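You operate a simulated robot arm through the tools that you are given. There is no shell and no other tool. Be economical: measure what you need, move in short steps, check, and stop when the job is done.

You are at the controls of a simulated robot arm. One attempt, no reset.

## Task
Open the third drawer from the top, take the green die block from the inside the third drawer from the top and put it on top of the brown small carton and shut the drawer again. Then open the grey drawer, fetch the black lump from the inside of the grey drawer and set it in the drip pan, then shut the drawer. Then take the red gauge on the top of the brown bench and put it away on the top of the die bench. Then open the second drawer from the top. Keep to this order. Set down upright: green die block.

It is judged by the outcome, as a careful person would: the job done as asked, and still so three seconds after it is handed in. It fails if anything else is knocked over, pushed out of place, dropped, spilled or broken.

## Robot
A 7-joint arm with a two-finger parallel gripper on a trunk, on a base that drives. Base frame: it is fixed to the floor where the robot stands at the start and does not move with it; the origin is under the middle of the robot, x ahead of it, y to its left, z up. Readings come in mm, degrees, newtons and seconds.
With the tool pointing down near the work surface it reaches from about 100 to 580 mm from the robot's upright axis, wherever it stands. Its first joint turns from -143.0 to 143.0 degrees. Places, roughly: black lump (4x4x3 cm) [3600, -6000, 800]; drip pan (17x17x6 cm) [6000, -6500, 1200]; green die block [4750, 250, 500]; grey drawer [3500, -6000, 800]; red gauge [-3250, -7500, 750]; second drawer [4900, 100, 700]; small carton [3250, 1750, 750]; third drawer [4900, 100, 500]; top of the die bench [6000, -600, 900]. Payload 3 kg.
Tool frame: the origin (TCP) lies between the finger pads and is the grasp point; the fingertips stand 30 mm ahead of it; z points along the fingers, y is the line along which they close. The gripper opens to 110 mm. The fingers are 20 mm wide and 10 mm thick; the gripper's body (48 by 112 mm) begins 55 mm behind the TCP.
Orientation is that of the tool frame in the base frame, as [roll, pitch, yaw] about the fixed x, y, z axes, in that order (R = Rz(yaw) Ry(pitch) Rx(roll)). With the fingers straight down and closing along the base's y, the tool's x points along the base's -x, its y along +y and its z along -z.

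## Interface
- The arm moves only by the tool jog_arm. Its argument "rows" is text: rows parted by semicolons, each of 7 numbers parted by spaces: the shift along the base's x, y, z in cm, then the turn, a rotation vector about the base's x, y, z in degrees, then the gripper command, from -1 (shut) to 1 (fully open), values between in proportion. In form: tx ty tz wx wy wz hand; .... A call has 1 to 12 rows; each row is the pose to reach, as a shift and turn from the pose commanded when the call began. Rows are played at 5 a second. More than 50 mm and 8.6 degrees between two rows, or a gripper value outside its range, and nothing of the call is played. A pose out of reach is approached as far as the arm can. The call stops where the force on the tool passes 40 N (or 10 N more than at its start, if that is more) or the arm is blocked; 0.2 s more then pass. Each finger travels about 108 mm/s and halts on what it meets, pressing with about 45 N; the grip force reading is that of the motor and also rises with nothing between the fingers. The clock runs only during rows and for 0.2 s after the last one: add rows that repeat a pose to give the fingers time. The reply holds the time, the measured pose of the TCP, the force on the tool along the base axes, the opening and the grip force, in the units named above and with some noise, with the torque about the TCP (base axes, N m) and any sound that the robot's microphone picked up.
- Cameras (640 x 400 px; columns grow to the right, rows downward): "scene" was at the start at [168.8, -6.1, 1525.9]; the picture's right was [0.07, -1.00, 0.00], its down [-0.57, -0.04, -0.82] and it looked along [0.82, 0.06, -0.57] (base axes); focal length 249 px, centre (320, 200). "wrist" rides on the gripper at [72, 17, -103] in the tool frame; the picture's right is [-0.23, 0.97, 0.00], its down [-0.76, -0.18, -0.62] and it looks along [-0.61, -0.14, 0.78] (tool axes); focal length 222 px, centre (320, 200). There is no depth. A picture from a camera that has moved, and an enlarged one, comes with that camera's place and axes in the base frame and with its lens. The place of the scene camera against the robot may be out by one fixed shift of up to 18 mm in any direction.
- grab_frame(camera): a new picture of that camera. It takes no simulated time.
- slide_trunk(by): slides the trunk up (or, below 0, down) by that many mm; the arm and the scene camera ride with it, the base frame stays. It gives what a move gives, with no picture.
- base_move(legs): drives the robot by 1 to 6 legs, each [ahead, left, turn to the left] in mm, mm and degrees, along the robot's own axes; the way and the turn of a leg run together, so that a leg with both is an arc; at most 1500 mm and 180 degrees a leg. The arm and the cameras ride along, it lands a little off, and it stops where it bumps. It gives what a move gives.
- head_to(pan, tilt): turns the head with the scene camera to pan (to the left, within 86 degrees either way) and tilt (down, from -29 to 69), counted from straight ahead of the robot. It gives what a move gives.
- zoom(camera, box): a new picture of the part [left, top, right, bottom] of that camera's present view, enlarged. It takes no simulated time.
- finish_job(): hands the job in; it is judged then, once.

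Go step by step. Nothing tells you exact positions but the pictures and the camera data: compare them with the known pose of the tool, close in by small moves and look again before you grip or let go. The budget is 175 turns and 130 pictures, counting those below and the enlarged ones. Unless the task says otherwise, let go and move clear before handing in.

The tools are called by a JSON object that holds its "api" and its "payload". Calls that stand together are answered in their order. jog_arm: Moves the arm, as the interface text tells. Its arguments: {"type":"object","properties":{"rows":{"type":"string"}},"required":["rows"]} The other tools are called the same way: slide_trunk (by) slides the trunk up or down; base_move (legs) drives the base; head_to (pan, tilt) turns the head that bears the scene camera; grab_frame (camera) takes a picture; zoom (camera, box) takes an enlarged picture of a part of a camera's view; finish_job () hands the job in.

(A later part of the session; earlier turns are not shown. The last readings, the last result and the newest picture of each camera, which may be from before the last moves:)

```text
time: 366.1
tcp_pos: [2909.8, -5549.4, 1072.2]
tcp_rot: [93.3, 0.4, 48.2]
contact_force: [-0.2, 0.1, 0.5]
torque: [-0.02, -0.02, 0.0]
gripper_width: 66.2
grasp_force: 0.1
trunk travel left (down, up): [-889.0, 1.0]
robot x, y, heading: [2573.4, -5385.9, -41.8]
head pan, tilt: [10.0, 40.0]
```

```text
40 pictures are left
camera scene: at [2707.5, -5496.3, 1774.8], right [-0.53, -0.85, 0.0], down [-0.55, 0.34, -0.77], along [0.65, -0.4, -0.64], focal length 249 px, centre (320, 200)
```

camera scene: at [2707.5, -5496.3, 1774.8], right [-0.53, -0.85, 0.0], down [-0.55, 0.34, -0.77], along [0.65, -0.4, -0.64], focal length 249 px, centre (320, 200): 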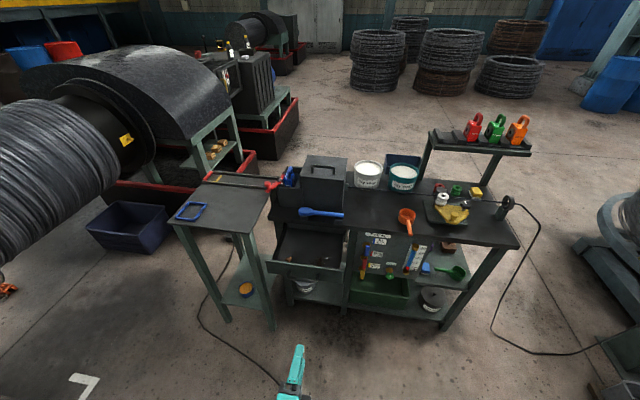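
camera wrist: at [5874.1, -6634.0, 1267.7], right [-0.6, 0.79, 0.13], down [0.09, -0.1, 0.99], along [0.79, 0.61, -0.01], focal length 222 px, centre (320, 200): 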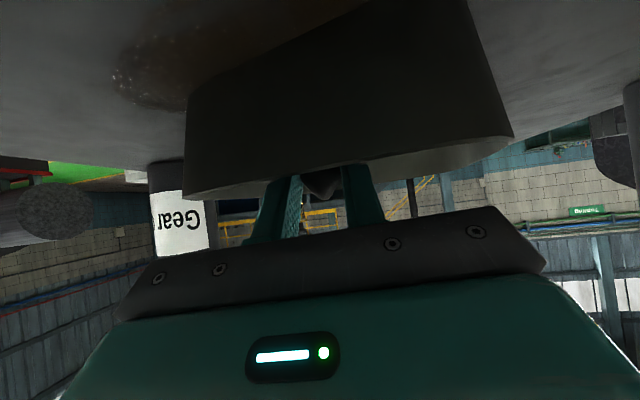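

Everything is as I left it. I level the tool, lower to the handle's height, and approach the open drawer.

{"api": "jog_arm", "payload": {"rows": "0 0 0 -2.2 -2.5 0 0.2;0 0 0 -2.2 -2.5 0 0.2"}}

{"api": "slide_trunk", "payload": {"by": -222}}

{"api": "base_move", "payload": {"legs": [[300, 81, 0]]}}

{"api": "grab_frame", "payload": {"camera": "wrist"}}

```text
time: 366.7
tcp_pos: [2910.2, -5549.5, 1072.9]
tcp_rot: [90.1, 0.4, 48.2]
contact_force: [-0.4, 0.0, -0.3]
torque: [0.0, -0.02, -0.02]
gripper_width: 66.0
grasp_force: 0.1
trunk travel left (down, up): [-889.0, 1.0]
robot x, y, heading: [2579.1, -5390.9, -42.3]
head pan, tilt: [10.0, 40.0]
```

```text
time: 369.0
tcp_pos: [2911.9, -5549.4, 850.2]
tcp_rot: [90.2, 0.4, 48.2]
contact_force: [-1.3, 0.3, 0.1]
torque: [-0.01, 0.02, 0.0]
gripper_width: 65.8
grasp_force: 0.0
trunk travel left (down, up): [-667.0, 223.0]
robot x, y, heading: [2576.2, -5389.8, -42.0]
head pan, tilt: [10.0, 40.0]
```

```text
time: 371.1
tcp_pos: [3188.1, -5689.8, 849.3]
tcp_rot: [90.1, 0.5, 48.1]
contact_force: [-0.3, 0.1, -0.2]
torque: [0.01, 0.0, -0.01]
gripper_width: 66.2
grasp_force: 0.1
trunk travel left (down, up): [-667.0, 223.0]
robot x, y, heading: [2855.7, -5526.4, -42.1]
head pan, tilt: [10.0, 40.0]
```

```text
39 pictures are left
camera wrist: at [3159.5, -5567.6, 866.4], right [-0.15, -0.17, 0.98], down [-0.97, -0.15, -0.17], along [0.18, -0.97, -0.14], focal length 222 px, centre (320, 200)
```

wrist: 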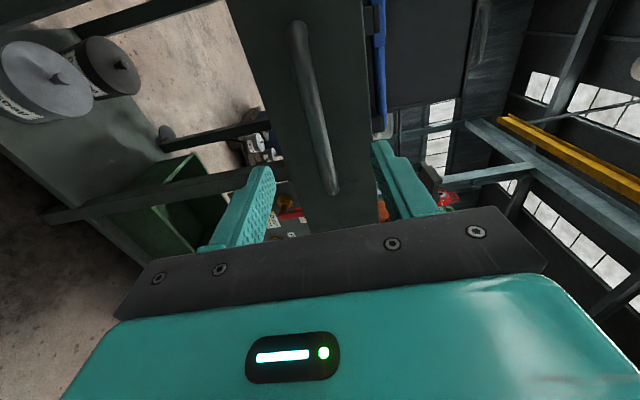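

The bar is ~58 mm ahead and centred. I retract the arm 50 mm while the base moves up 105 mm so the arm has room to push.

{"api": "jog_arm", "payload": {"rows": "-1.9 1.7 0 0 0 0 0.2;-3.7 3.35 0 0 0 0 0.2;-3.7 3.35 0 0 0 0 0.2"}}

{"api": "base_move", "payload": {"legs": [[90, 0, 0]]}}

{"api": "grab_frame", "payload": {"camera": "wrist"}}

```text
time: 371.9
tcp_pos: [3151.3, -5656.1, 850.6]
tcp_rot: [90.1, 0.3, 48.2]
contact_force: [0.7, 0.1, -0.1]
torque: [-0.02, 0.0, -0.02]
gripper_width: 65.9
grasp_force: 0.0
trunk travel left (down, up): [-667.0, 223.0]
robot x, y, heading: [2852.5, -5524.4, -42.0]
head pan, tilt: [10.0, 40.0]
```

```text
time: 373.0
tcp_pos: [3220.3, -5719.2, 849.2]
tcp_rot: [90.2, 0.3, 48.1]
contact_force: [0.9, 0.2, -0.4]
torque: [-0.04, 0.01, -0.02]
gripper_width: 65.9
grasp_force: 0.1
trunk travel left (down, up): [-667.0, 223.0]
robot x, y, heading: [2920.2, -5586.0, -41.8]
head pan, tilt: [10.0, 40.0]
```

```text
38 pictures are left
camera wrist: at [3190.5, -5595.3, 866.4], right [-0.14, -0.17, 0.98], down [-0.97, -0.15, -0.17], along [0.18, -0.97, -0.14], focal length 222 px, centre (320, 200)
```

wrist: 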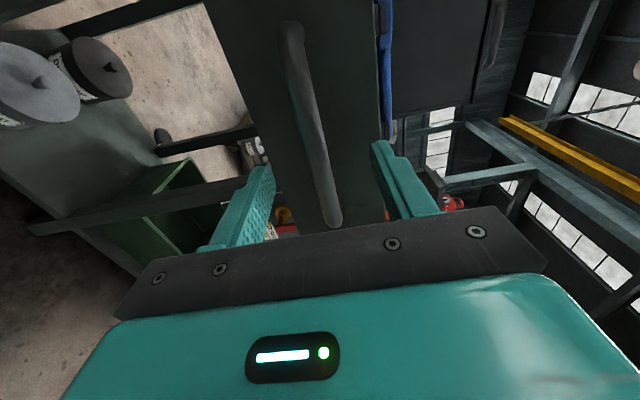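

15 mm to go: I advance and grip the bar, then push.

{"api": "jog_arm", "payload": {"rows": "1 -0.9 0 0 0 0 0.2;1 -0.9 0 0 0 0 -1;1 -0.9 0 0 0 0 -1;1 -0.9 0 0 0 0 -1;1 -0.9 0 0 0 0 -1"}}

```text
time: 374.2
tcp_pos: [3228.1, -5726.7, 850.3]
tcp_rot: [90.1, 0.4, 48.2]
contact_force: [-0.1, 1.8, -3.9]
torque: [0.27, -0.25, 0.51]
gripper_width: 13.8
grasp_force: 45.2
trunk travel left (down, up): [-667.0, 223.0]
robot x, y, heading: [2922.5, -5583.8, -42.0]
head pan, tilt: [10.0, 40.0]
```

{"api": "jog_arm", "payload": {"rows": "1.65 -1.45 0 0 0 0 -1;3.3 -2.9 0 0 0 0 -1;4.95 -4.35 0 0 0 0 -1;6.6 -5.8 0 0 0 0 -1;8.25 -7.25 0 0 0 0 -1;9.9 -8.7 0 0 0 0 -1;11.55 -10.15 0 0 0 0 -1;13.2 -11.6 0 0 0 0 -1;14.85 -13.05 0 0 0 0 -1;16.2 -14.25 0 0 0 0 -1"}}

```text
time: 376.4
tcp_pos: [3391.2, -5868.6, 850.5]
tcp_rot: [90.1, 0.5, 48.1]
contact_force: [1.4, 2.0, -1.2]
torque: [0.3, -0.23, -0.89]
gripper_width: 13.4
grasp_force: 45.3
trunk travel left (down, up): [-667.0, 223.0]
robot x, y, heading: [2921.5, -5591.3, -42.0]
head pan, tilt: [10.0, 40.0]
```

Almost shut; I push the last ~30 mm until the stop.

{"api": "jog_arm", "payload": {"rows": "0.7 -0.62 0 0 0 0 -1;1.4 -1.24 0 0 0 0 -1;1.8 -1.6 0 0 0 0 -1;2.1 -1.86 0 0 0 0 -1;2.4 -2.1 0 0 0 0 -1;2.7 -2.4 0 0 0 0 -1;3 -2.65 0 0 0 0 -1"}}

{"api": "zoom", "payload": {"camera": "scene", "box": [200, 150, 400, 275]}}

```text
time: 377.3
tcp_pos: [3406.9, -5883.1, 850.1]
tcp_rot: [90.2, 0.5, 48.3]
contact_force: [-26.0, 11.4, 5.0]
torque: [0.27, -0.23, 0.35]
gripper_width: 13.6
grasp_force: 44.7
trunk travel left (down, up): [-667.0, 223.0]
robot x, y, heading: [2920.9, -5586.5, -42.0]
head pan, tilt: [10.0, 40.0]
stopped in row 4: the force on the tool passed its limit at 56 N (the readings are from after the stop); the commanded pose is now the measured one
```

```text
3.20 times, centred on (300, 212) of scene
camera zoom: at [3048.0, -5695.5, 1553.6], right [-0.53, -0.85, 0.0], down [-0.54, 0.34, -0.77], along [0.65, -0.41, -0.64], focal length 796 px, centre (384, 160)
```

zoom: 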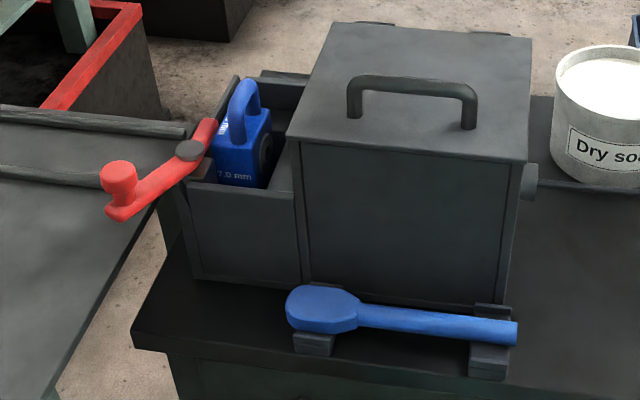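

The stop came within ~4 mm of the original position; I press once more to be sure it is home.

{"api": "jog_arm", "payload": {"rows": "0.2 -0.18 0 0 0 0 -1;0.4 -0.35 0 0 0 0 -1;0.6 -0.53 0 0 0 0 -1;0.8 -0.7 0 0 0 0 -1"}}

{"api": "grab_frame", "payload": {"camera": "wrist"}}

```text
time: 377.8
tcp_pos: [3408.8, -5883.9, 849.8]
tcp_rot: [90.1, 0.3, 48.4]
contact_force: [-25.6, 9.7, 9.4]
torque: [0.27, -0.25, -0.13]
gripper_width: 13.5
grasp_force: 45.0
trunk travel left (down, up): [-667.0, 223.0]
robot x, y, heading: [2918.5, -5587.7, -42.0]
head pan, tilt: [10.0, 40.0]
stopped in row 2: the force on the tool passed its limit at 54 N (the readings are from after the stop); the commanded pose is now the measured one
```

```text
36 pictures are left
camera wrist: at [3379.1, -5761.1, 866.7], right [-0.14, -0.17, 0.98], down [-0.97, -0.16, -0.17], along [0.18, -0.97, -0.14], focal length 222 px, centre (320, 200)
```

wrist: 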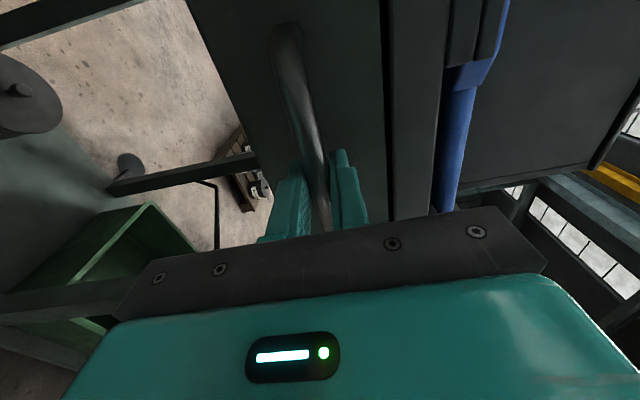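

Same appearance as before opening: the grey drawer is shut. I release, back off, and turn toward the brown bench with the red gauge.

{"api": "jog_arm", "payload": {"rows": "0 0 0 0 0 0 -0.4;0 0 0 0 0 0 0.2;0 0 0 0 0 0 0.2;-2.2 2 0 0 0 0 0.2;-4.5 4 0 0 0 0 0.2;-6.7 6 0 0 0 0 0.2;-9 8 0 0 0 0 0.2"}}

{"api": "base_move", "payload": {"legs": [[-400, 0, 0], [0, 0, -121]]}}

{"api": "slide_trunk", "payload": {"by": 200}}

{"api": "head_to", "payload": {"pan": 0, "tilt": 15}}

{"api": "grab_frame", "payload": {"camera": "scene"}}

```text
time: 379.4
tcp_pos: [3319.8, -5805.1, 848.2]
tcp_rot: [90.4, 0.4, 48.5]
contact_force: [-0.3, -0.2, 0.5]
torque: [0.01, 0.04, 0.04]
gripper_width: 65.9
grasp_force: 0.0
trunk travel left (down, up): [-667.0, 223.0]
robot x, y, heading: [2920.5, -5584.4, -41.9]
head pan, tilt: [10.0, 40.0]
```

```text
time: 386.9
tcp_pos: [2228.6, -5554.8, 848.7]
tcp_rot: [90.4, 0.4, -72.0]
contact_force: [-0.2, -0.3, 0.5]
torque: [-0.01, 0.0, 0.0]
gripper_width: 66.1
grasp_force: 0.0
trunk travel left (down, up): [-667.0, 223.0]
robot x, y, heading: [2618.7, -5316.6, -162.4]
head pan, tilt: [10.0, 40.0]
```

```text
time: 389.1
tcp_pos: [2229.1, -5552.9, 1049.2]
tcp_rot: [90.4, 0.4, -72.0]
contact_force: [0.7, -0.7, -0.6]
torque: [-0.03, -0.01, 0.02]
gripper_width: 66.2
grasp_force: 0.0
trunk travel left (down, up): [-867.0, 23.0]
robot x, y, heading: [2622.8, -5318.8, -162.4]
head pan, tilt: [10.0, 40.0]
```

```text
time: 390.0
tcp_pos: [2230.0, -5554.0, 1047.9]
tcp_rot: [90.5, 0.4, -72.1]
contact_force: [0.6, 0.2, -0.6]
torque: [-0.02, -0.02, 0.0]
gripper_width: 66.1
grasp_force: 0.1
trunk travel left (down, up): [-867.0, 23.0]
robot x, y, heading: [2621.0, -5320.3, -162.5]
head pan, tilt: [0.0, 15.0]
```

```text
35 pictures are left
camera scene: at [2456.3, -5383.1, 1792.4], right [-0.3, 0.95, 0.0], down [0.25, 0.08, -0.97], along [-0.92, -0.29, -0.26], focal length 249 px, centre (320, 200)
```

scene: 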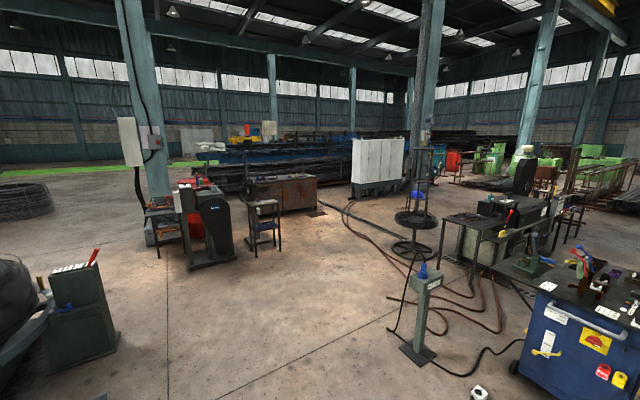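

{"api": "zoom", "payload": {"camera": "scene", "box": [170, 150, 362, 270]}}

```text
3.33 times, centred on (266, 210) of scene
camera zoom: at [2456.3, -5383.1, 1792.4], right [-0.3, 0.95, 0.0], down [0.25, 0.08, -0.97], along [-0.92, -0.29, -0.26], focal length 829 px, centre (500, 167)
```

zoom: 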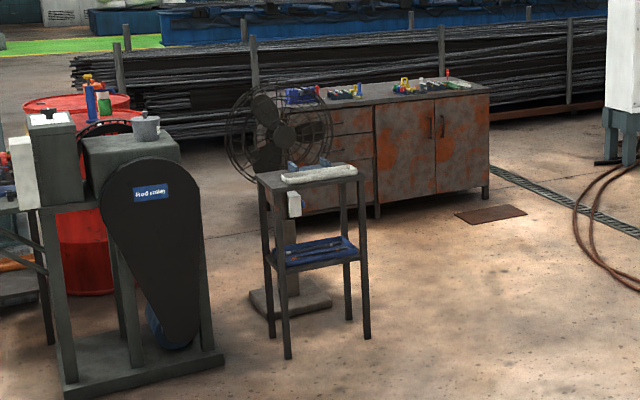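

The rusty brown bench is ~6 m away with a clear floor between; the gauge is on its top near the right end. I drive there.

{"api": "base_move", "payload": {"legs": [[0, 0, -2.4], [1500, 0, 0], [1500, 0, 0], [1500, 0, 0], [700, 0, 0], [0, 0, 33]]}}

{"api": "head_to", "payload": {"pan": 0, "tilt": 28}}

{"api": "grab_frame", "payload": {"camera": "scene"}}

```text
time: 416.9
tcp_pos: [-2604.5, -7071.9, 1047.7]
tcp_rot: [90.4, 0.4, -41.6]
contact_force: [0.1, -0.6, 0.1]
torque: [-0.03, -0.03, 0.0]
gripper_width: 66.0
grasp_force: 0.0
trunk travel left (down, up): [-867.0, 23.0]
robot x, y, heading: [-2383.5, -6666.5, -132.1]
head pan, tilt: [0.0, 15.0]
```

```text
time: 417.6
tcp_pos: [-2604.2, -7071.5, 1048.4]
tcp_rot: [90.4, 0.4, -41.6]
contact_force: [1.0, 0.1, 1.0]
torque: [0.03, -0.02, 0.01]
gripper_width: 65.9
grasp_force: 0.2
trunk travel left (down, up): [-867.0, 23.0]
robot x, y, heading: [-2384.3, -6669.3, -131.9]
head pan, tilt: [0.0, 28.0]
```

```text
33 pictures are left
camera scene: at [-2499.6, -6809.6, 1771.5], right [-0.74, 0.67, 0.0], down [0.31, 0.35, -0.88], along [-0.59, -0.66, -0.47], focal length 249 px, centre (320, 200)
```

scene: 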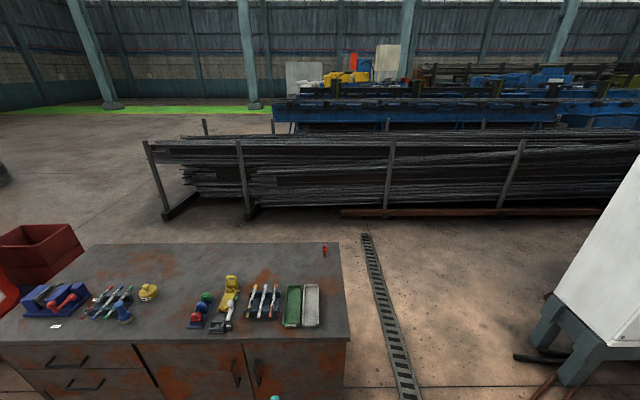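

{"api": "zoom", "payload": {"camera": "scene", "box": [180, 235, 356, 345]}}

{"api": "zoom", "payload": {"camera": "scene", "box": [300, 235, 348, 265]}}

```text
3.64 times, centred on (268, 290) of scene
camera zoom: at [-2499.6, -6809.6, 1771.5], right [-0.74, 0.67, 0.0], down [0.31, 0.35, -0.88], along [-0.59, -0.66, -0.47], focal length 904 px, centre (509, -127)
```

zoom: 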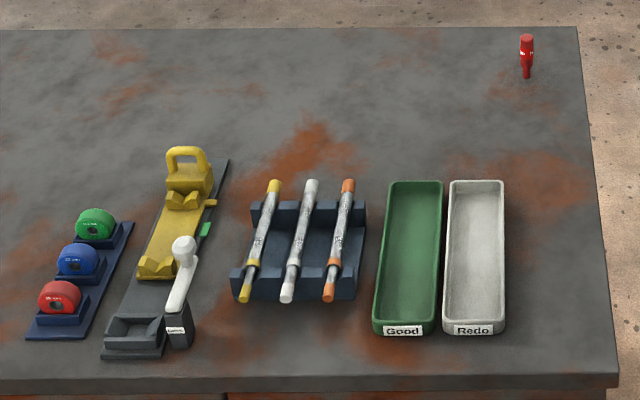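

```text
13.33 times, centred on (324, 250) of scene
camera zoom: at [-2499.6, -6809.6, 1771.5], right [-0.74, 0.67, 0.0], down [0.31, 0.35, -0.88], along [-0.59, -0.66, -0.47], focal length 3316 px, centre (267, -467)
```

zoom: 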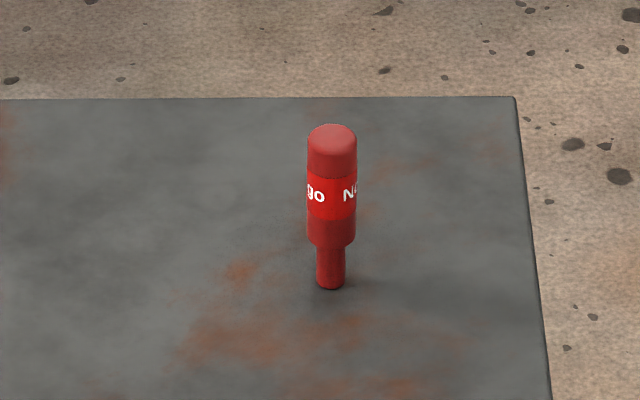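

The red "No go" plug gauge stands upright near the far right corner of the bench, ~(-3270,-7630). It is best reached from the bench's right end, so I drive round to there.

{"api": "base_move", "payload": {"legs": [[0, 0, -46.1], [966, 0, 0], [0, 0, 60.4], [815, 0, 0], [0, 0, 75.8]]}}

{"api": "jog_arm", "payload": {"rows": "0 0 0 -6.1 5.4 0 0.2;0 0 0 -12.2 10.9 0 0.2;0 0 0 -18.3 16.3 0 0.2;0 0 0 -24.4 21.8 0 0.2;0 0 0 -30.5 27.2 0 0.2;0 0 0 -36.6 32.7 0 0.2;0 0 0 -42.8 38.1 0 0.2;0 0 0 -48.9 43.6 0 0.2;0 0 0 -55 49 0 0.2;0 0 0 -61.1 54.4 0 0.2;0 0 0 -67.2 59.9 0 0.2"}}

{"api": "head_to", "payload": {"pan": 10, "tilt": 50}}

{"api": "grab_frame", "payload": {"camera": "scene"}}

```text
time: 434.6
tcp_pos: [-3342.6, -7647.9, 1048.6]
tcp_rot: [90.4, 0.4, 47.6]
contact_force: [-0.3, -1.2, -0.5]
torque: [-0.01, -0.02, 0.0]
gripper_width: 65.8
grasp_force: 0.2
trunk travel left (down, up): [-867.0, 23.0]
robot x, y, heading: [-3737.2, -7423.4, -42.7]
head pan, tilt: [0.0, 28.0]
```

```text
time: 437.0
tcp_pos: [-3344.4, -7647.9, 1047.8]
tcp_rot: [-41.6, 89.2, -83.8]
contact_force: [-0.8, 0.4, 0.1]
torque: [0.01, 0.02, 0.0]
gripper_width: 66.0
grasp_force: 0.0
trunk travel left (down, up): [-867.0, 23.0]
robot x, y, heading: [-3740.4, -7427.7, -42.9]
head pan, tilt: [0.0, 28.0]
```

```text
time: 437.9
tcp_pos: [-3344.0, -7647.7, 1048.1]
tcp_rot: [-30.5, 89.2, -72.7]
contact_force: [-0.2, 0.3, -0.5]
torque: [-0.01, 0.0, 0.01]
gripper_width: 65.8
grasp_force: 0.0
trunk travel left (down, up): [-867.0, 23.0]
robot x, y, heading: [-3741.8, -7422.3, -42.6]
head pan, tilt: [10.0, 50.0]
```

```text
30 pictures are left
camera scene: at [-3617.3, -7531.9, 1738.8], right [-0.54, -0.84, 0.0], down [-0.64, 0.41, -0.64], along [0.54, -0.35, -0.77], focal length 249 px, centre (320, 200)
```

scene: 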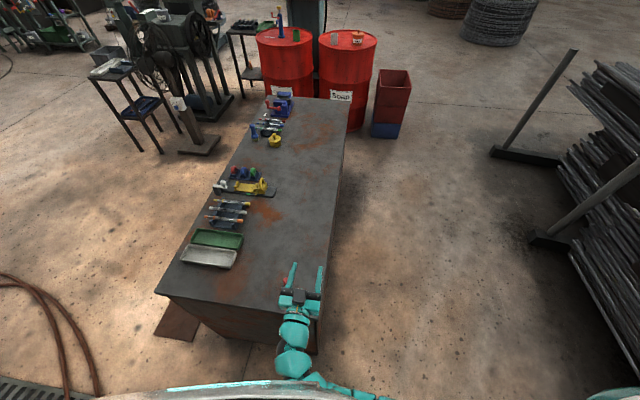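

The gauge is at about (-3253,-7611), mid-height z≈865, just left of the gripper. I pitch the tool down at this height.

{"api": "jog_arm", "payload": {"rows": "0 0 0 5.5 6 0 0.2;0 0 0 11.1 12 0 0.2;0 0 0 16.6 18.1 0 0.2;0 0 0 22.2 24.1 0 0.2;0 0 0 27.7 30.1 0 0.2;0 0 0 33.3 36.1 0 0.2;0 0 0 38.8 42.1 0 0.2;0 0 0 44.4 48.1 0 0.2;0 0 0 49.9 54.2 0 0.2;0 0 0 55.5 60.2 0 0.2;0 0 0 61 66.2 0 0.2;0 0 0 61 66.2 0 0.2"}}

{"api": "base_move", "payload": {"legs": [[35, 85, 0]]}}

{"api": "grab_frame", "payload": {"camera": "wrist"}}

```text
time: 440.5
tcp_pos: [-3343.3, -7647.9, 1048.1]
tcp_rot: [179.4, 0.6, 137.8]
contact_force: [0.6, -0.1, 0.1]
torque: [-0.01, 0.0, 0.0]
gripper_width: 65.9
grasp_force: 0.1
trunk travel left (down, up): [-867.0, 23.0]
robot x, y, heading: [-3740.0, -7423.4, -42.8]
head pan, tilt: [10.0, 50.0]
```

```text
time: 441.6
tcp_pos: [-3260.0, -7608.6, 1047.2]
tcp_rot: [179.5, 0.6, 137.7]
contact_force: [0.6, 0.7, -0.5]
torque: [-0.01, -0.02, 0.0]
gripper_width: 66.1
grasp_force: 0.1
trunk travel left (down, up): [-867.0, 23.0]
robot x, y, heading: [-3658.2, -7383.3, -42.9]
head pan, tilt: [10.0, 50.0]
```

```text
29 pictures are left
camera wrist: at [-3303.0, -7547.4, 1150.2], right [0.82, 0.57, 0.01], down [0.44, -0.64, 0.63], along [0.37, -0.51, -0.78], focal length 222 px, centre (320, 200)
```

wrist: 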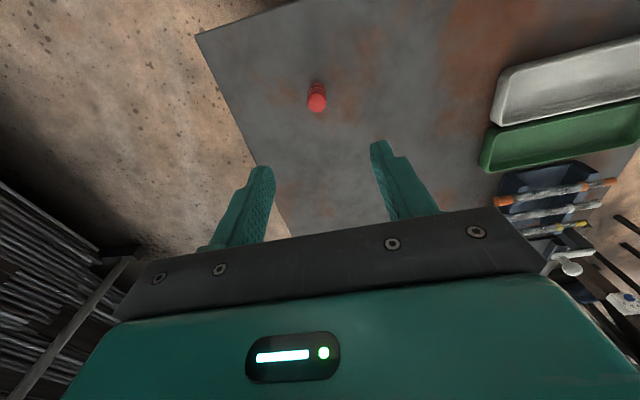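

The gauge is almost on the tool axis. I lower 100 mm and check alignment again.

{"api": "jog_arm", "payload": {"rows": "-0.2 0.2 -3 0 0 0 0.2;-0.4 0.5 -6 0 0 0 0.2;-0.4 0.5 -8 0 0 0 0.2;-0.4 0.5 -10 0 0 0 0.2;-0.4 0.5 -10 0 0 0 0.2"}}

{"api": "grab_frame", "payload": {"camera": "wrist"}}

```text
time: 442.8
tcp_pos: [-3263.5, -7603.4, 948.2]
tcp_rot: [179.4, 0.8, 137.9]
contact_force: [0.9, 0.3, -0.4]
torque: [-0.01, 0.02, 0.01]
gripper_width: 66.2
grasp_force: 0.0
trunk travel left (down, up): [-867.0, 23.0]
robot x, y, heading: [-3657.0, -7382.7, -42.8]
head pan, tilt: [10.0, 50.0]
```

```text
28 pictures are left
camera wrist: at [-3308.1, -7543.0, 1050.3], right [0.82, 0.57, 0.01], down [0.44, -0.64, 0.63], along [0.37, -0.51, -0.78], focal length 222 px, centre (320, 200)
```

wrist: 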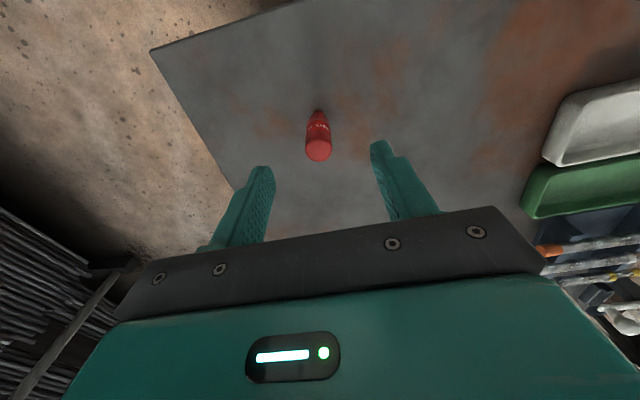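

Aligned: bench top ≈819, gauge top ≈906. I descend 60 mm around its head and close.

{"api": "jog_arm", "payload": {"rows": "0 0 -2 0 0 0 0.2;0 0 -4 0 0 0 0.2;0 0 -6 0 0 0 0.2;0 0 -6 0 0 0 -0.3;0 0 -6 0 0 0 -0.8;0 0 -6 0 0 0 -0.9;0 0 -6 0 0 0 -0.9"}}

{"api": "jog_arm", "payload": {"rows": "0 0 1 0 0 0 -0.9;0 0 4 0 0 0 -0.9;0 0 8 0 0 0 -0.9;0 0 12 0 0 0 -0.9;0 0 12 0 0 0 -0.9"}}

{"api": "grab_frame", "payload": {"camera": "wrist"}}

```text
time: 444.4
tcp_pos: [-3263.5, -7603.9, 887.5]
tcp_rot: [179.4, 0.6, 137.8]
contact_force: [0.0, 0.2, -0.3]
torque: [0.01, 0.03, 0.0]
gripper_width: 19.7
grasp_force: 45.1
trunk travel left (down, up): [-867.0, 23.0]
robot x, y, heading: [-3657.4, -7388.9, -42.8]
head pan, tilt: [10.0, 50.0]
```

```text
time: 445.6
tcp_pos: [-3264.3, -7606.0, 1006.1]
tcp_rot: [179.5, 0.6, 137.8]
contact_force: [0.4, -1.1, -0.6]
torque: [0.0, -0.01, -0.01]
gripper_width: 19.4
grasp_force: 45.3
trunk travel left (down, up): [-867.0, 23.0]
robot x, y, heading: [-3658.9, -7386.0, -42.6]
head pan, tilt: [10.0, 50.0]
```

```text
27 pictures are left
camera wrist: at [-3307.9, -7544.0, 1109.5], right [0.82, 0.57, 0.01], down [0.44, -0.64, 0.63], along [0.37, -0.51, -0.78], focal length 222 px, centre (320, 200)
```

wrist: 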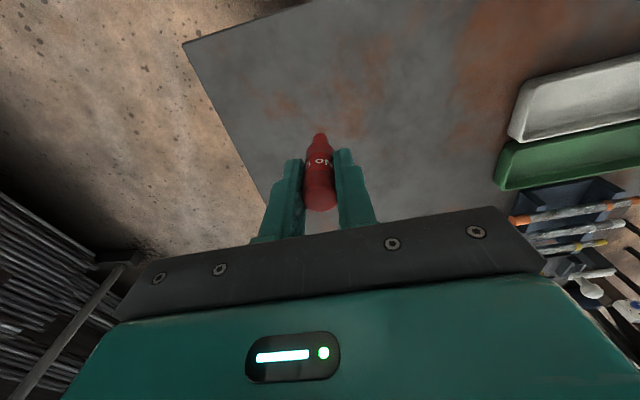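

The gauge is held upright. I raise a little and start the drive back toward the Tooling area by the known route.

{"api": "base_move", "payload": {"legs": [[-100, 0, 0], [0, 0, 101.1], [726, 0, 0], [0, 0, -57], [950, 0, 0], [0, 0, 13.9]]}}

{"api": "base_move", "payload": {"legs": [[1500, 0, 0], [1500, 0, 0], [1500, 0, 0], [670, 0, 0], [0, 0, 66]]}}

```text
time: 462.5
tcp_pos: [-2019.8, -6433.9, 1006.4]
tcp_rot: [179.4, 0.6, -163.6]
contact_force: [-0.1, 0.3, -0.8]
torque: [-0.02, 0.04, 0.03]
gripper_width: 19.6
grasp_force: 45.2
trunk travel left (down, up): [-867.0, 23.0]
robot x, y, heading: [-2413.3, -6653.1, 16.0]
head pan, tilt: [10.0, 50.0]
```

```text
time: 490.2
tcp_pos: [2542.5, -4862.0, 1007.1]
tcp_rot: [179.5, 0.6, -98.9]
contact_force: [0.6, 0.1, -1.3]
torque: [0.02, 0.02, 0.0]
gripper_width: 19.6
grasp_force: 44.7
trunk travel left (down, up): [-867.0, 23.0]
robot x, y, heading: [2575.1, -5312.6, 80.5]
head pan, tilt: [10.0, 50.0]
```

{"api": "base_move", "payload": {"legs": [[1500, 0, 0], [255, 0, 0], [0, 0, -38.6], [1500, 0, 0], [1500, 0, 0], [200, 0, 6.5]]}}

{"api": "head_to", "payload": {"pan": 0, "tilt": 30}}

{"api": "grab_frame", "payload": {"camera": "scene"}}

```text
time: 516.1
tcp_pos: [5394.1, -982.9, 1005.5]
tcp_rot: [179.6, 0.6, -129.6]
contact_force: [0.4, 0.8, -0.7]
torque: [0.01, 0.02, -0.01]
gripper_width: 19.5
grasp_force: 45.3
trunk travel left (down, up): [-867.0, 23.0]
robot x, y, heading: [5187.0, -1387.7, 49.8]
head pan, tilt: [10.0, 50.0]
```

```text
time: 517.0
tcp_pos: [5393.6, -982.7, 1007.6]
tcp_rot: [179.5, 0.5, -129.7]
contact_force: [-0.4, 0.0, -0.9]
torque: [-0.03, 0.0, 0.0]
gripper_width: 19.5
grasp_force: 45.1
trunk travel left (down, up): [-867.0, 23.0]
robot x, y, heading: [5193.6, -1385.4, 49.8]
head pan, tilt: [0.0, 30.0]
```

```text
26 pictures are left
camera scene: at [5301.4, -1268.6, 1768.2], right [0.77, -0.64, 0.0], down [-0.32, -0.38, -0.87], along [0.56, 0.66, -0.5], focal length 249 px, centre (320, 200)
```

scene: 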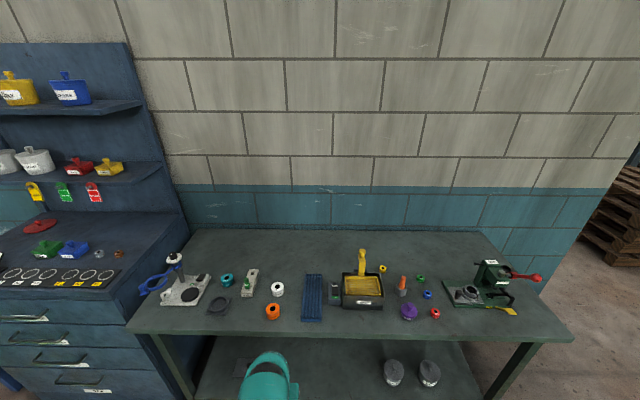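

I face the die bench. I zoom to find a free spot near the front edge.

{"api": "zoom", "payload": {"camera": "scene", "box": [130, 225, 354, 365]}}

{"api": "zoom", "payload": {"camera": "scene", "box": [340, 225, 564, 365]}}

```text
2.86 times, centred on (242, 295) of scene
camera zoom: at [5301.4, -1268.6, 1768.2], right [0.77, -0.64, 0.0], down [-0.32, -0.38, -0.87], along [0.56, 0.66, -0.5], focal length 710 px, centre (543, -71)
```

zoom: 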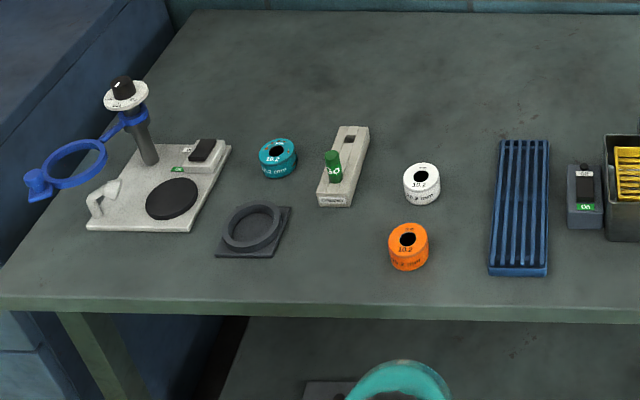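

```text
2.86 times, centred on (452, 295) of scene
camera zoom: at [5301.4, -1268.6, 1768.2], right [0.77, -0.64, 0.0], down [-0.32, -0.38, -0.87], along [0.56, 0.66, -0.5], focal length 710 px, centre (-57, -71)
```

zoom: 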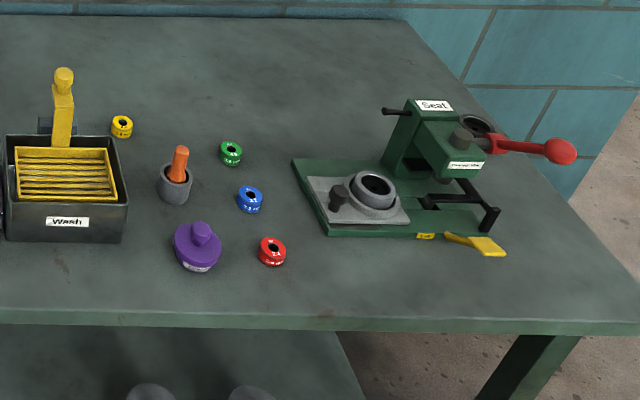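

A free spot lies between the black ring holder and the orange ring, about (5476,-595). I drive to hover there.

{"api": "slide_trunk", "payload": {"by": 22}}

{"api": "base_move", "payload": {"legs": [[0, 187, 0], [300, 0, 0]]}}

{"api": "head_to", "payload": {"pan": 10, "tilt": 50}}

{"api": "grab_frame", "payload": {"camera": "scene"}}

{"api": "grab_frame", "payload": {"camera": "wrist"}}

```text
time: 517.7
tcp_pos: [5392.8, -981.6, 1027.8]
tcp_rot: [179.5, 0.6, -129.7]
contact_force: [-0.8, 0.8, -0.9]
torque: [-0.02, 0.02, 0.01]
gripper_width: 19.5
grasp_force: 44.7
trunk travel left (down, up): [-889.0, 1.0]
robot x, y, heading: [5190.4, -1386.0, 49.8]
head pan, tilt: [0.0, 30.0]
```

```text
time: 520.8
tcp_pos: [5442.4, -637.2, 1029.4]
tcp_rot: [179.5, 0.6, -129.7]
contact_force: [-0.5, 0.7, -1.1]
torque: [-0.01, 0.02, 0.0]
gripper_width: 19.9
grasp_force: 44.5
trunk travel left (down, up): [-889.0, 1.0]
robot x, y, heading: [5237.7, -1039.2, 50.0]
head pan, tilt: [0.0, 30.0]
```

```text
time: 521.6
tcp_pos: [5441.5, -638.0, 1029.1]
tcp_rot: [179.5, 0.7, -129.6]
contact_force: [-0.4, 0.1, -0.6]
torque: [0.04, 0.02, -0.02]
gripper_width: 19.4
grasp_force: 44.9
trunk travel left (down, up): [-889.0, 1.0]
robot x, y, heading: [5243.1, -1040.7, 49.9]
head pan, tilt: [10.0, 50.0]
```

```text
23 pictures are left
camera scene: at [5330.4, -925.9, 1760.8], right [0.86, -0.5, 0.0], down [-0.38, -0.66, -0.64], along [0.32, 0.56, -0.77], focal length 249 px, centre (320, 200)
```

scene: 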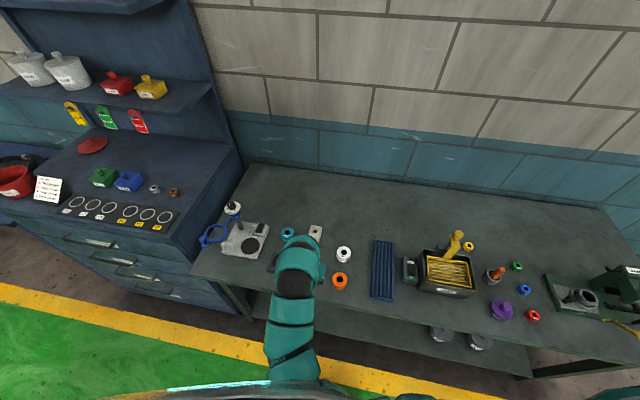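

```text
22 pictures are left
camera wrist: at [5381.9, -684.3, 1131.3], right [-0.6, 0.8, 0.01], down [0.62, 0.46, 0.63], along [0.5, 0.39, -0.78], focal length 222 px, centre (320, 200)
```

wrist: 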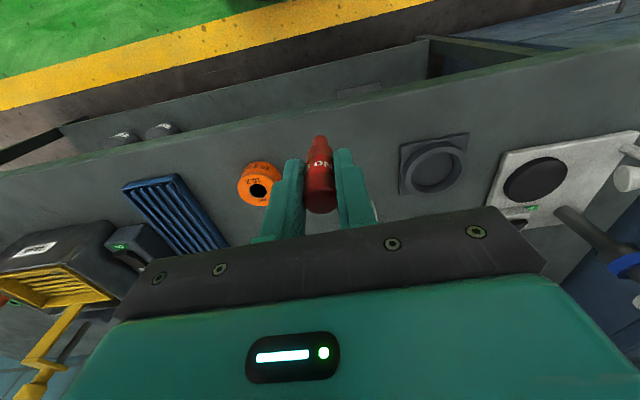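

The spot is good. I shift 50 mm further in and 20 mm left, and lower to about 30 mm above the bench (bench z≈850).

{"api": "jog_arm", "payload": {"rows": "0.6 1.7 0 0 0 0 -0.9;1.2 3.4 0 0 0 0 -0.9;1.7 5.1 0 0 0 0 -0.9;1.7 5.1 -2.5 0 0 0 -0.9;1.7 5.1 -5 0 0 0 -0.9;1.7 5.1 -7 0 0 0 -0.9;1.7 5.1 -7 0 0 0 -0.9"}}

{"api": "grab_frame", "payload": {"camera": "wrist"}}

```text
time: 523.2
tcp_pos: [5458.4, -586.4, 958.6]
tcp_rot: [179.5, 0.7, -129.6]
contact_force: [0.4, 0.1, -0.4]
torque: [0.01, 0.0, 0.0]
gripper_width: 19.6
grasp_force: 44.8
trunk travel left (down, up): [-889.0, 1.0]
robot x, y, heading: [5240.5, -1041.8, 49.9]
head pan, tilt: [10.0, 50.0]
```

```text
21 pictures are left
camera wrist: at [5398.7, -633.0, 1061.5], right [-0.6, 0.8, 0.01], down [0.62, 0.46, 0.63], along [0.5, 0.39, -0.78], focal length 222 px, centre (320, 200)
```

wrist: 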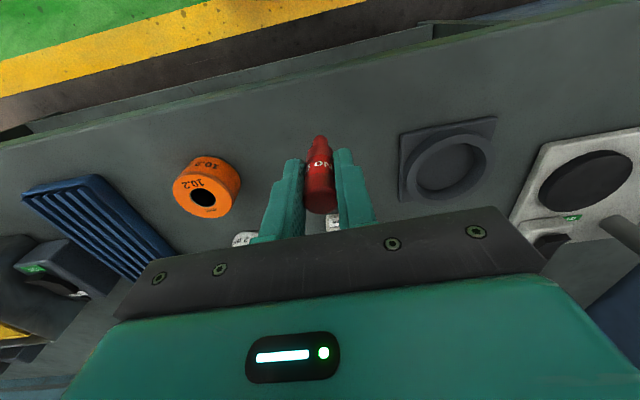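

Clear around. I feel down to the bench in small steps.

{"api": "jog_arm", "payload": {"rows": "0 0 -1 0 0 0 -0.9;0 0 -2 0 0 0 -0.9;0 0 -2.6 0 0 0 -0.9;0 0 -3 0 0 0 -0.9;0 0 -3.3 0 0 0 -0.9;0 0 -3.6 0 0 0 -0.9;0 0 -3.9 0 0 0 -0.9;0 0 -4.2 0 0 0 -0.9;0 0 -4.4 0 0 0 -0.9;0 0 -4.6 0 0 0 -0.9"}}

{"api": "grab_frame", "payload": {"camera": "wrist"}}

```text
time: 524.6
tcp_pos: [5458.6, -586.3, 929.0]
tcp_rot: [179.1, 1.2, -129.8]
contact_force: [-3.3, -10.9, 30.4]
torque: [-0.67, 0.05, -0.01]
gripper_width: 19.3
grasp_force: 45.1
trunk travel left (down, up): [-889.0, 1.0]
robot x, y, heading: [5236.8, -1042.4, 49.8]
head pan, tilt: [10.0, 50.0]
stopped in row 6: the force on the tool passed its limit at 43 N (the readings are from after the stop); the commanded pose is now the measured one
```

```text
20 pictures are left
camera wrist: at [5398.4, -633.6, 1030.8], right [-0.6, 0.8, 0.02], down [0.62, 0.46, 0.63], along [0.5, 0.4, -0.77], focal length 222 px, centre (320, 200)
```

wrist: 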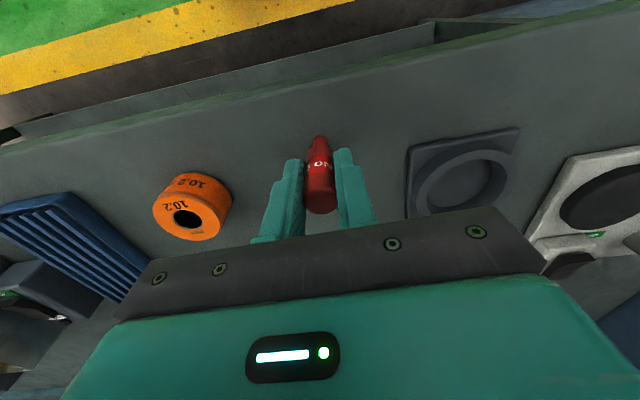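

Contact at TCP≈929. I straighten the slight load tilt and ease up 1 mm before releasing.

{"api": "jog_arm", "payload": {"rows": "0 0 0.1 -0.64 0 0 -0.9;0 0 0.1 -0.64 0 0 -0.9"}}

```text
time: 525.2
tcp_pos: [5457.8, -585.9, 927.7]
tcp_rot: [179.6, 0.6, -129.9]
contact_force: [-2.3, -2.3, 25.3]
torque: [-0.11, 0.07, 0.0]
gripper_width: 19.6
grasp_force: 45.0
trunk travel left (down, up): [-889.0, 1.0]
robot x, y, heading: [5239.5, -1045.9, 49.7]
head pan, tilt: [10.0, 50.0]
```

Still pressing 25 N; I ease up 2 mm more, then open a little.

{"api": "jog_arm", "payload": {"rows": "0 0 0.1 0 0 0 -0.9;0 0 0.2 0 0 0 -0.9;0 0 0.2 0 0 0 -0.9"}}

{"api": "jog_arm", "payload": {"rows": "0 0 0 0 0 0 -0.55;0 0 0 0 0 0 -0.4;0 0 0 0 0 0 -0.25;0 0 0 0 0 0 -0.25"}}

{"api": "grab_frame", "payload": {"camera": "wrist"}}

```text
time: 526.0
tcp_pos: [5458.7, -583.7, 929.7]
tcp_rot: [179.7, 0.4, -129.7]
contact_force: [-0.9, 2.0, 6.2]
torque: [0.15, 0.02, 0.01]
gripper_width: 19.4
grasp_force: 44.7
trunk travel left (down, up): [-889.0, 1.0]
robot x, y, heading: [5238.7, -1043.0, 50.1]
head pan, tilt: [10.0, 50.0]
```

```text
time: 527.0
tcp_pos: [5458.4, -583.8, 929.9]
tcp_rot: [179.8, 0.4, -129.7]
contact_force: [0.8, 0.0, -0.4]
torque: [0.02, 0.01, 0.02]
gripper_width: 41.0
grasp_force: 0.0
trunk travel left (down, up): [-889.0, 1.0]
robot x, y, heading: [5239.2, -1040.0, 49.7]
head pan, tilt: [10.0, 50.0]
```

```text
19 pictures are left
camera wrist: at [5399.2, -630.7, 1032.0], right [-0.6, 0.8, 0.01], down [0.62, 0.47, 0.63], along [0.5, 0.38, -0.78], focal length 222 px, centre (320, 200)
```

wrist: 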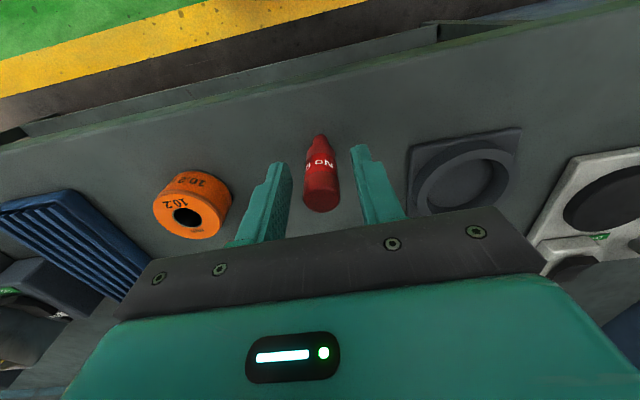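

The gauge stands free. I rise straight up and back away.

{"api": "jog_arm", "payload": {"rows": "0 0 1 0 0 0 -0.25;0 0 3 0 0 0 -0.25;0 0 6 0 0 0 -0.25;0 0 9 0 0 0 -0.25;0 0 11 0 0 0 -0.25"}}

{"api": "base_move", "payload": {"legs": [[-450, 0, 0]]}}

{"api": "head_to", "payload": {"pan": 15, "tilt": 32}}

{"api": "grab_frame", "payload": {"camera": "scene"}}

```text
time: 528.2
tcp_pos: [5459.2, -584.4, 1040.2]
tcp_rot: [179.6, 0.4, -129.7]
contact_force: [-0.2, 0.7, 0.6]
torque: [-0.01, 0.0, 0.02]
gripper_width: 41.1
grasp_force: 0.0
trunk travel left (down, up): [-889.0, 1.0]
robot x, y, heading: [5236.1, -1041.4, 49.8]
head pan, tilt: [10.0, 50.0]
```

```text
time: 530.9
tcp_pos: [5170.1, -927.7, 1040.4]
tcp_rot: [179.7, 0.5, -129.8]
contact_force: [-0.7, -0.2, 0.8]
torque: [0.03, -0.01, 0.02]
gripper_width: 41.2
grasp_force: 0.1
trunk travel left (down, up): [-889.0, 1.0]
robot x, y, heading: [4950.5, -1386.1, 49.8]
head pan, tilt: [10.0, 50.0]
```

```text
time: 531.7
tcp_pos: [5169.5, -927.6, 1039.5]
tcp_rot: [179.7, 0.4, -129.8]
contact_force: [0.0, -0.4, -0.4]
torque: [-0.02, -0.03, 0.0]
gripper_width: 41.3
grasp_force: 0.1
trunk travel left (down, up): [-889.0, 1.0]
robot x, y, heading: [4946.5, -1383.1, 49.9]
head pan, tilt: [15.0, 32.0]
```

```text
18 pictures are left
camera scene: at [5040.6, -1254.6, 1787.0], right [0.91, -0.42, 0.0], down [-0.23, -0.48, -0.85], along [0.36, 0.77, -0.53], focal length 249 px, centre (320, 200)
```

scene: 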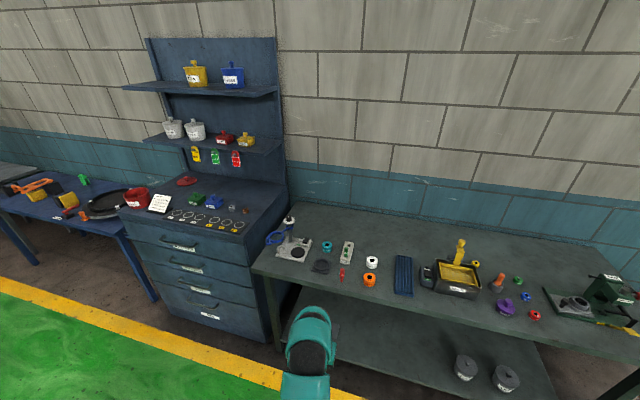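

The red gauge stands on the die bench. Now the second drawer: I move in front of the cabinet and bring the tool to the forward, rolled pose again.

{"api": "base_move", "payload": {"legs": [[0, 0, -1.5], [26, 929, 0]]}}

{"api": "jog_arm", "payload": {"rows": "-0.5 -0.5 -1 6.1 -5.4 0 0.2;-1 -1.1 -2 12.2 -10.9 0 0.2;-1.5 -1.7 -3 18.3 -16.3 0 0.2;-2 -2.2 -4 24.4 -21.7 0 0.2;-2.5 -2.8 -5 30.6 -27.2 0 0.2;-3 -3.4 -6 36.7 -32.6 0 0.2;-3.5 -3.9 -7 42.8 -38.1 0 0.2;-4 -4.5 -8 48.9 -43.5 0 0.2;-4.5 -5 -9 55.1 -48.9 0 0.2;-5 -5.6 -10 61.2 -54.4 0 0.2;-5.3 -6 -10 67.3 -59.8 0 0.2"}}

{"api": "jog_arm", "payload": {"rows": "0 0 0 5.4 6.1 0 0.2;0 0 0 10.9 12.2 0 0.2;0 0 0 16.3 18.3 0 0.2;0 0 0 21.7 24.4 0 0.2;0 0 0 27.2 30.6 0 0.2;0 0 0 32.6 36.7 0 0.2;0 0 0 38.1 42.8 0 0.2;0 0 0 43.5 48.9 0 0.2;0 0 0 48.9 55.1 0 0.2;0 0 0 54.4 61.2 0 0.2;0 0 0 59.8 67.3 0 0.2;0 0 0 59.8 67.3 0 0.2"}}

```text
time: 537.0
tcp_pos: [4507.8, -294.9, 1038.9]
tcp_rot: [179.7, 0.3, -131.7]
contact_force: [0.4, 0.5, 0.4]
torque: [0.0, -0.03, 0.01]
gripper_width: 41.3
grasp_force: 0.0
trunk travel left (down, up): [-889.0, 1.0]
robot x, y, heading: [4272.3, -746.3, 47.9]
head pan, tilt: [15.0, 32.0]
```

```text
time: 539.4
tcp_pos: [4454.9, -353.7, 939.6]
tcp_rot: [3.3, 89.5, 52.1]
contact_force: [0.6, 0.5, -0.1]
torque: [0.02, 0.03, 0.0]
gripper_width: 66.1
grasp_force: 0.1
trunk travel left (down, up): [-889.0, 1.0]
robot x, y, heading: [4272.4, -749.1, 48.1]
head pan, tilt: [15.0, 32.0]
```

```text
time: 542.0
tcp_pos: [4449.4, -331.3, 1076.0]
tcp_rot: [89.5, 1.6, 137.9]
contact_force: [-1.1, -0.9, 0.6]
torque: [0.03, 0.03, 0.09]
gripper_width: 66.1
grasp_force: 0.0
out of reach, approached as far as the arm can: row 8, 9, 10, 11, 12
trunk travel left (down, up): [-889.0, 1.0]
robot x, y, heading: [4280.5, -744.0, 48.0]
head pan, tilt: [15.0, 32.0]
```

Tool is in pose, aligned laterally with the handle. I lower to z≈712 and approach.

{"api": "slide_trunk", "payload": {"by": -364}}

{"api": "base_move", "payload": {"legs": [[330, 0, 0]]}}

{"api": "grab_frame", "payload": {"camera": "wrist"}}

```text
time: 545.5
tcp_pos: [4447.1, -329.3, 712.8]
tcp_rot: [89.7, 1.7, 137.9]
contact_force: [-0.5, 0.6, -0.1]
torque: [0.03, -0.02, 0.01]
gripper_width: 66.2
grasp_force: 0.0
trunk travel left (down, up): [-525.0, 365.0]
robot x, y, heading: [4272.6, -742.3, 48.0]
head pan, tilt: [15.0, 32.0]
```

```text
time: 547.7
tcp_pos: [4667.8, -83.5, 711.9]
tcp_rot: [89.7, 1.7, 137.8]
contact_force: [-0.1, -0.3, 0.6]
torque: [0.04, 0.03, 0.0]
gripper_width: 65.6
grasp_force: 0.0
trunk travel left (down, up): [-525.0, 365.0]
robot x, y, heading: [4495.2, -501.8, 47.9]
head pan, tilt: [15.0, 32.0]
```

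```text
17 pictures are left
camera wrist: at [4544.7, -111.7, 725.9], right [0.14, -0.14, 0.98], down [0.15, -0.98, -0.16], along [0.98, 0.17, -0.12], focal length 222 px, centre (320, 200)
```

wrist: 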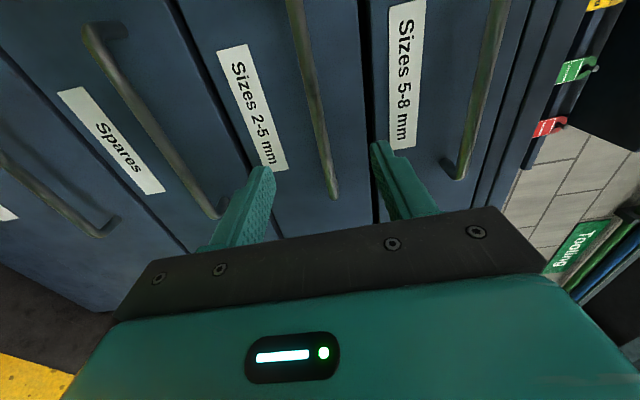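

The second drawer's bar is centred, z≈708, ~134 mm ahead. I drive 70 mm closer and then reach and grip.

{"api": "base_move", "payload": {"legs": [[65, 0, 0]]}}

{"api": "jog_arm", "payload": {"rows": "1 1.1 -0.4 0 0 0 0.2;2 2.2 -0.4 0 0 0 0.2;3 3.4 -0.4 0 0 0 0.2;3 3.4 -0.4 0 0 0 0.2"}}

{"api": "grab_frame", "payload": {"camera": "wrist"}}

```text
time: 548.7
tcp_pos: [4712.8, -34.9, 712.0]
tcp_rot: [89.7, 1.7, 137.8]
contact_force: [-0.1, -0.7, 0.2]
torque: [0.02, 0.01, 0.01]
gripper_width: 65.9
grasp_force: 0.0
trunk travel left (down, up): [-525.0, 365.0]
robot x, y, heading: [4538.1, -447.6, 48.0]
head pan, tilt: [15.0, 32.0]
```

```text
time: 549.7
tcp_pos: [4742.0, -0.3, 708.4]
tcp_rot: [89.7, 1.7, 137.9]
contact_force: [-0.6, 0.1, 0.4]
torque: [0.01, 0.02, 0.01]
gripper_width: 66.0
grasp_force: 0.0
trunk travel left (down, up): [-525.0, 365.0]
robot x, y, heading: [4540.4, -453.7, 48.2]
head pan, tilt: [15.0, 32.0]
```

```text
16 pictures are left
camera wrist: at [4618.1, -29.0, 722.3], right [0.14, -0.14, 0.98], down [0.15, -0.98, -0.16], along [0.98, 0.17, -0.12], focal length 222 px, centre (320, 200)
```

wrist: 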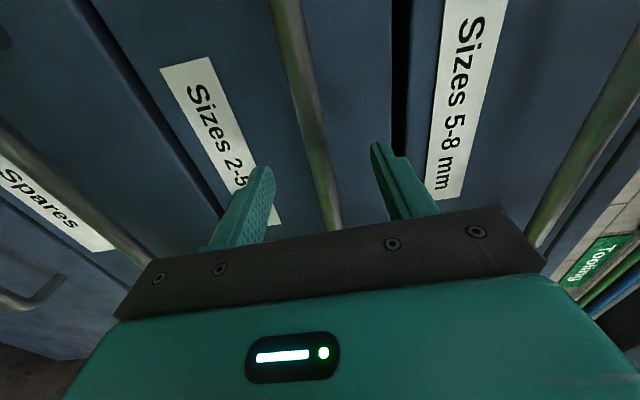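

I advance the last 12 mm and close on the bar.

{"api": "jog_arm", "payload": {"rows": "0.8 0.9 0 0 0 0 0.2;0.8 0.9 0 0 0 0 -1;0.8 0.9 0 0 0 0 -1;0.8 0.9 0 0 0 0 -1;0.8 0.9 0 0 0 0 -1"}}

```text
time: 550.9
tcp_pos: [4750.0, 7.8, 709.8]
tcp_rot: [89.5, 1.5, 137.8]
contact_force: [0.9, 3.3, 14.1]
torque: [0.73, 0.61, -0.07]
gripper_width: 14.0
grasp_force: 45.7
trunk travel left (down, up): [-525.0, 365.0]
robot x, y, heading: [4539.0, -455.9, 47.9]
head pan, tilt: [15.0, 32.0]
```

Gripped. I pull the second drawer open.

{"api": "jog_arm", "payload": {"rows": "0 0 0.1 0 0 0 -1;-1.6 -1.79 0.1 0 0 0 -1;-3.2 -3.59 0.1 0 0 0 -1;-4.8 -5.38 0.1 0 0 0 -1;-6.4 -7.17 0.1 0 0 0 -1;-8 -8.97 0.1 0 0 0 -1;-9.6 -10.76 0.1 0 0 0 -1;-11.2 -12.55 0.1 0 0 0 -1;-12.8 -14.34 0.1 0 0 0 -1;-14.2 -15.9 0.1 0 0 0 -1"}}

{"api": "grab_frame", "payload": {"camera": "scene"}}

```text
time: 553.1
tcp_pos: [4608.1, -151.8, 708.1]
tcp_rot: [89.6, 1.7, 137.8]
contact_force: [17.5, -18.7, 20.9]
torque: [0.75, 0.56, -0.35]
gripper_width: 14.1
grasp_force: 44.6
trunk travel left (down, up): [-525.0, 365.0]
robot x, y, heading: [4536.1, -453.8, 47.7]
head pan, tilt: [15.0, 32.0]
```

```text
15 pictures are left
camera scene: at [4634.6, -327.3, 1423.3], right [0.89, -0.45, 0.0], down [-0.24, -0.47, -0.85], along [0.38, 0.76, -0.53], focal length 249 px, centre (320, 200)
```

scene: 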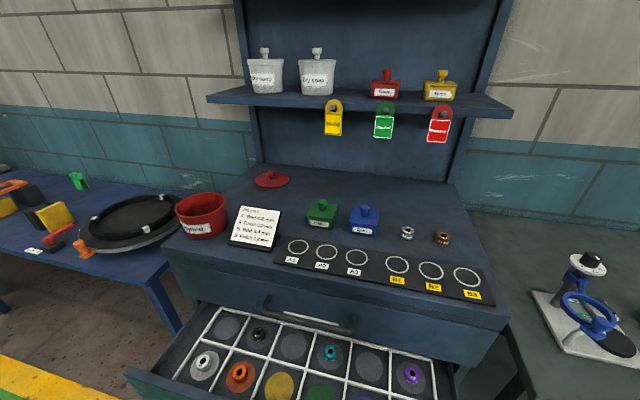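

Open ~214 mm. I pull it a bit further by backing the base, to be fully open.

{"api": "base_move", "payload": {"legs": [[-60, 0, 0]]}}

```text
time: 554.6
tcp_pos: [4569.9, -197.0, 710.1]
tcp_rot: [89.5, 1.3, 137.5]
contact_force: [3.2, -5.2, 2.0]
torque: [0.69, 0.69, 0.09]
gripper_width: 13.8
grasp_force: 44.7
trunk travel left (down, up): [-525.0, 365.0]
robot x, y, heading: [4501.7, -493.9, 47.7]
head pan, tilt: [15.0, 32.0]
stopped in leg 1: the force on the tool passed its limit at 44 N (the readings are from after the stop); the commanded pose is now the measured one
```

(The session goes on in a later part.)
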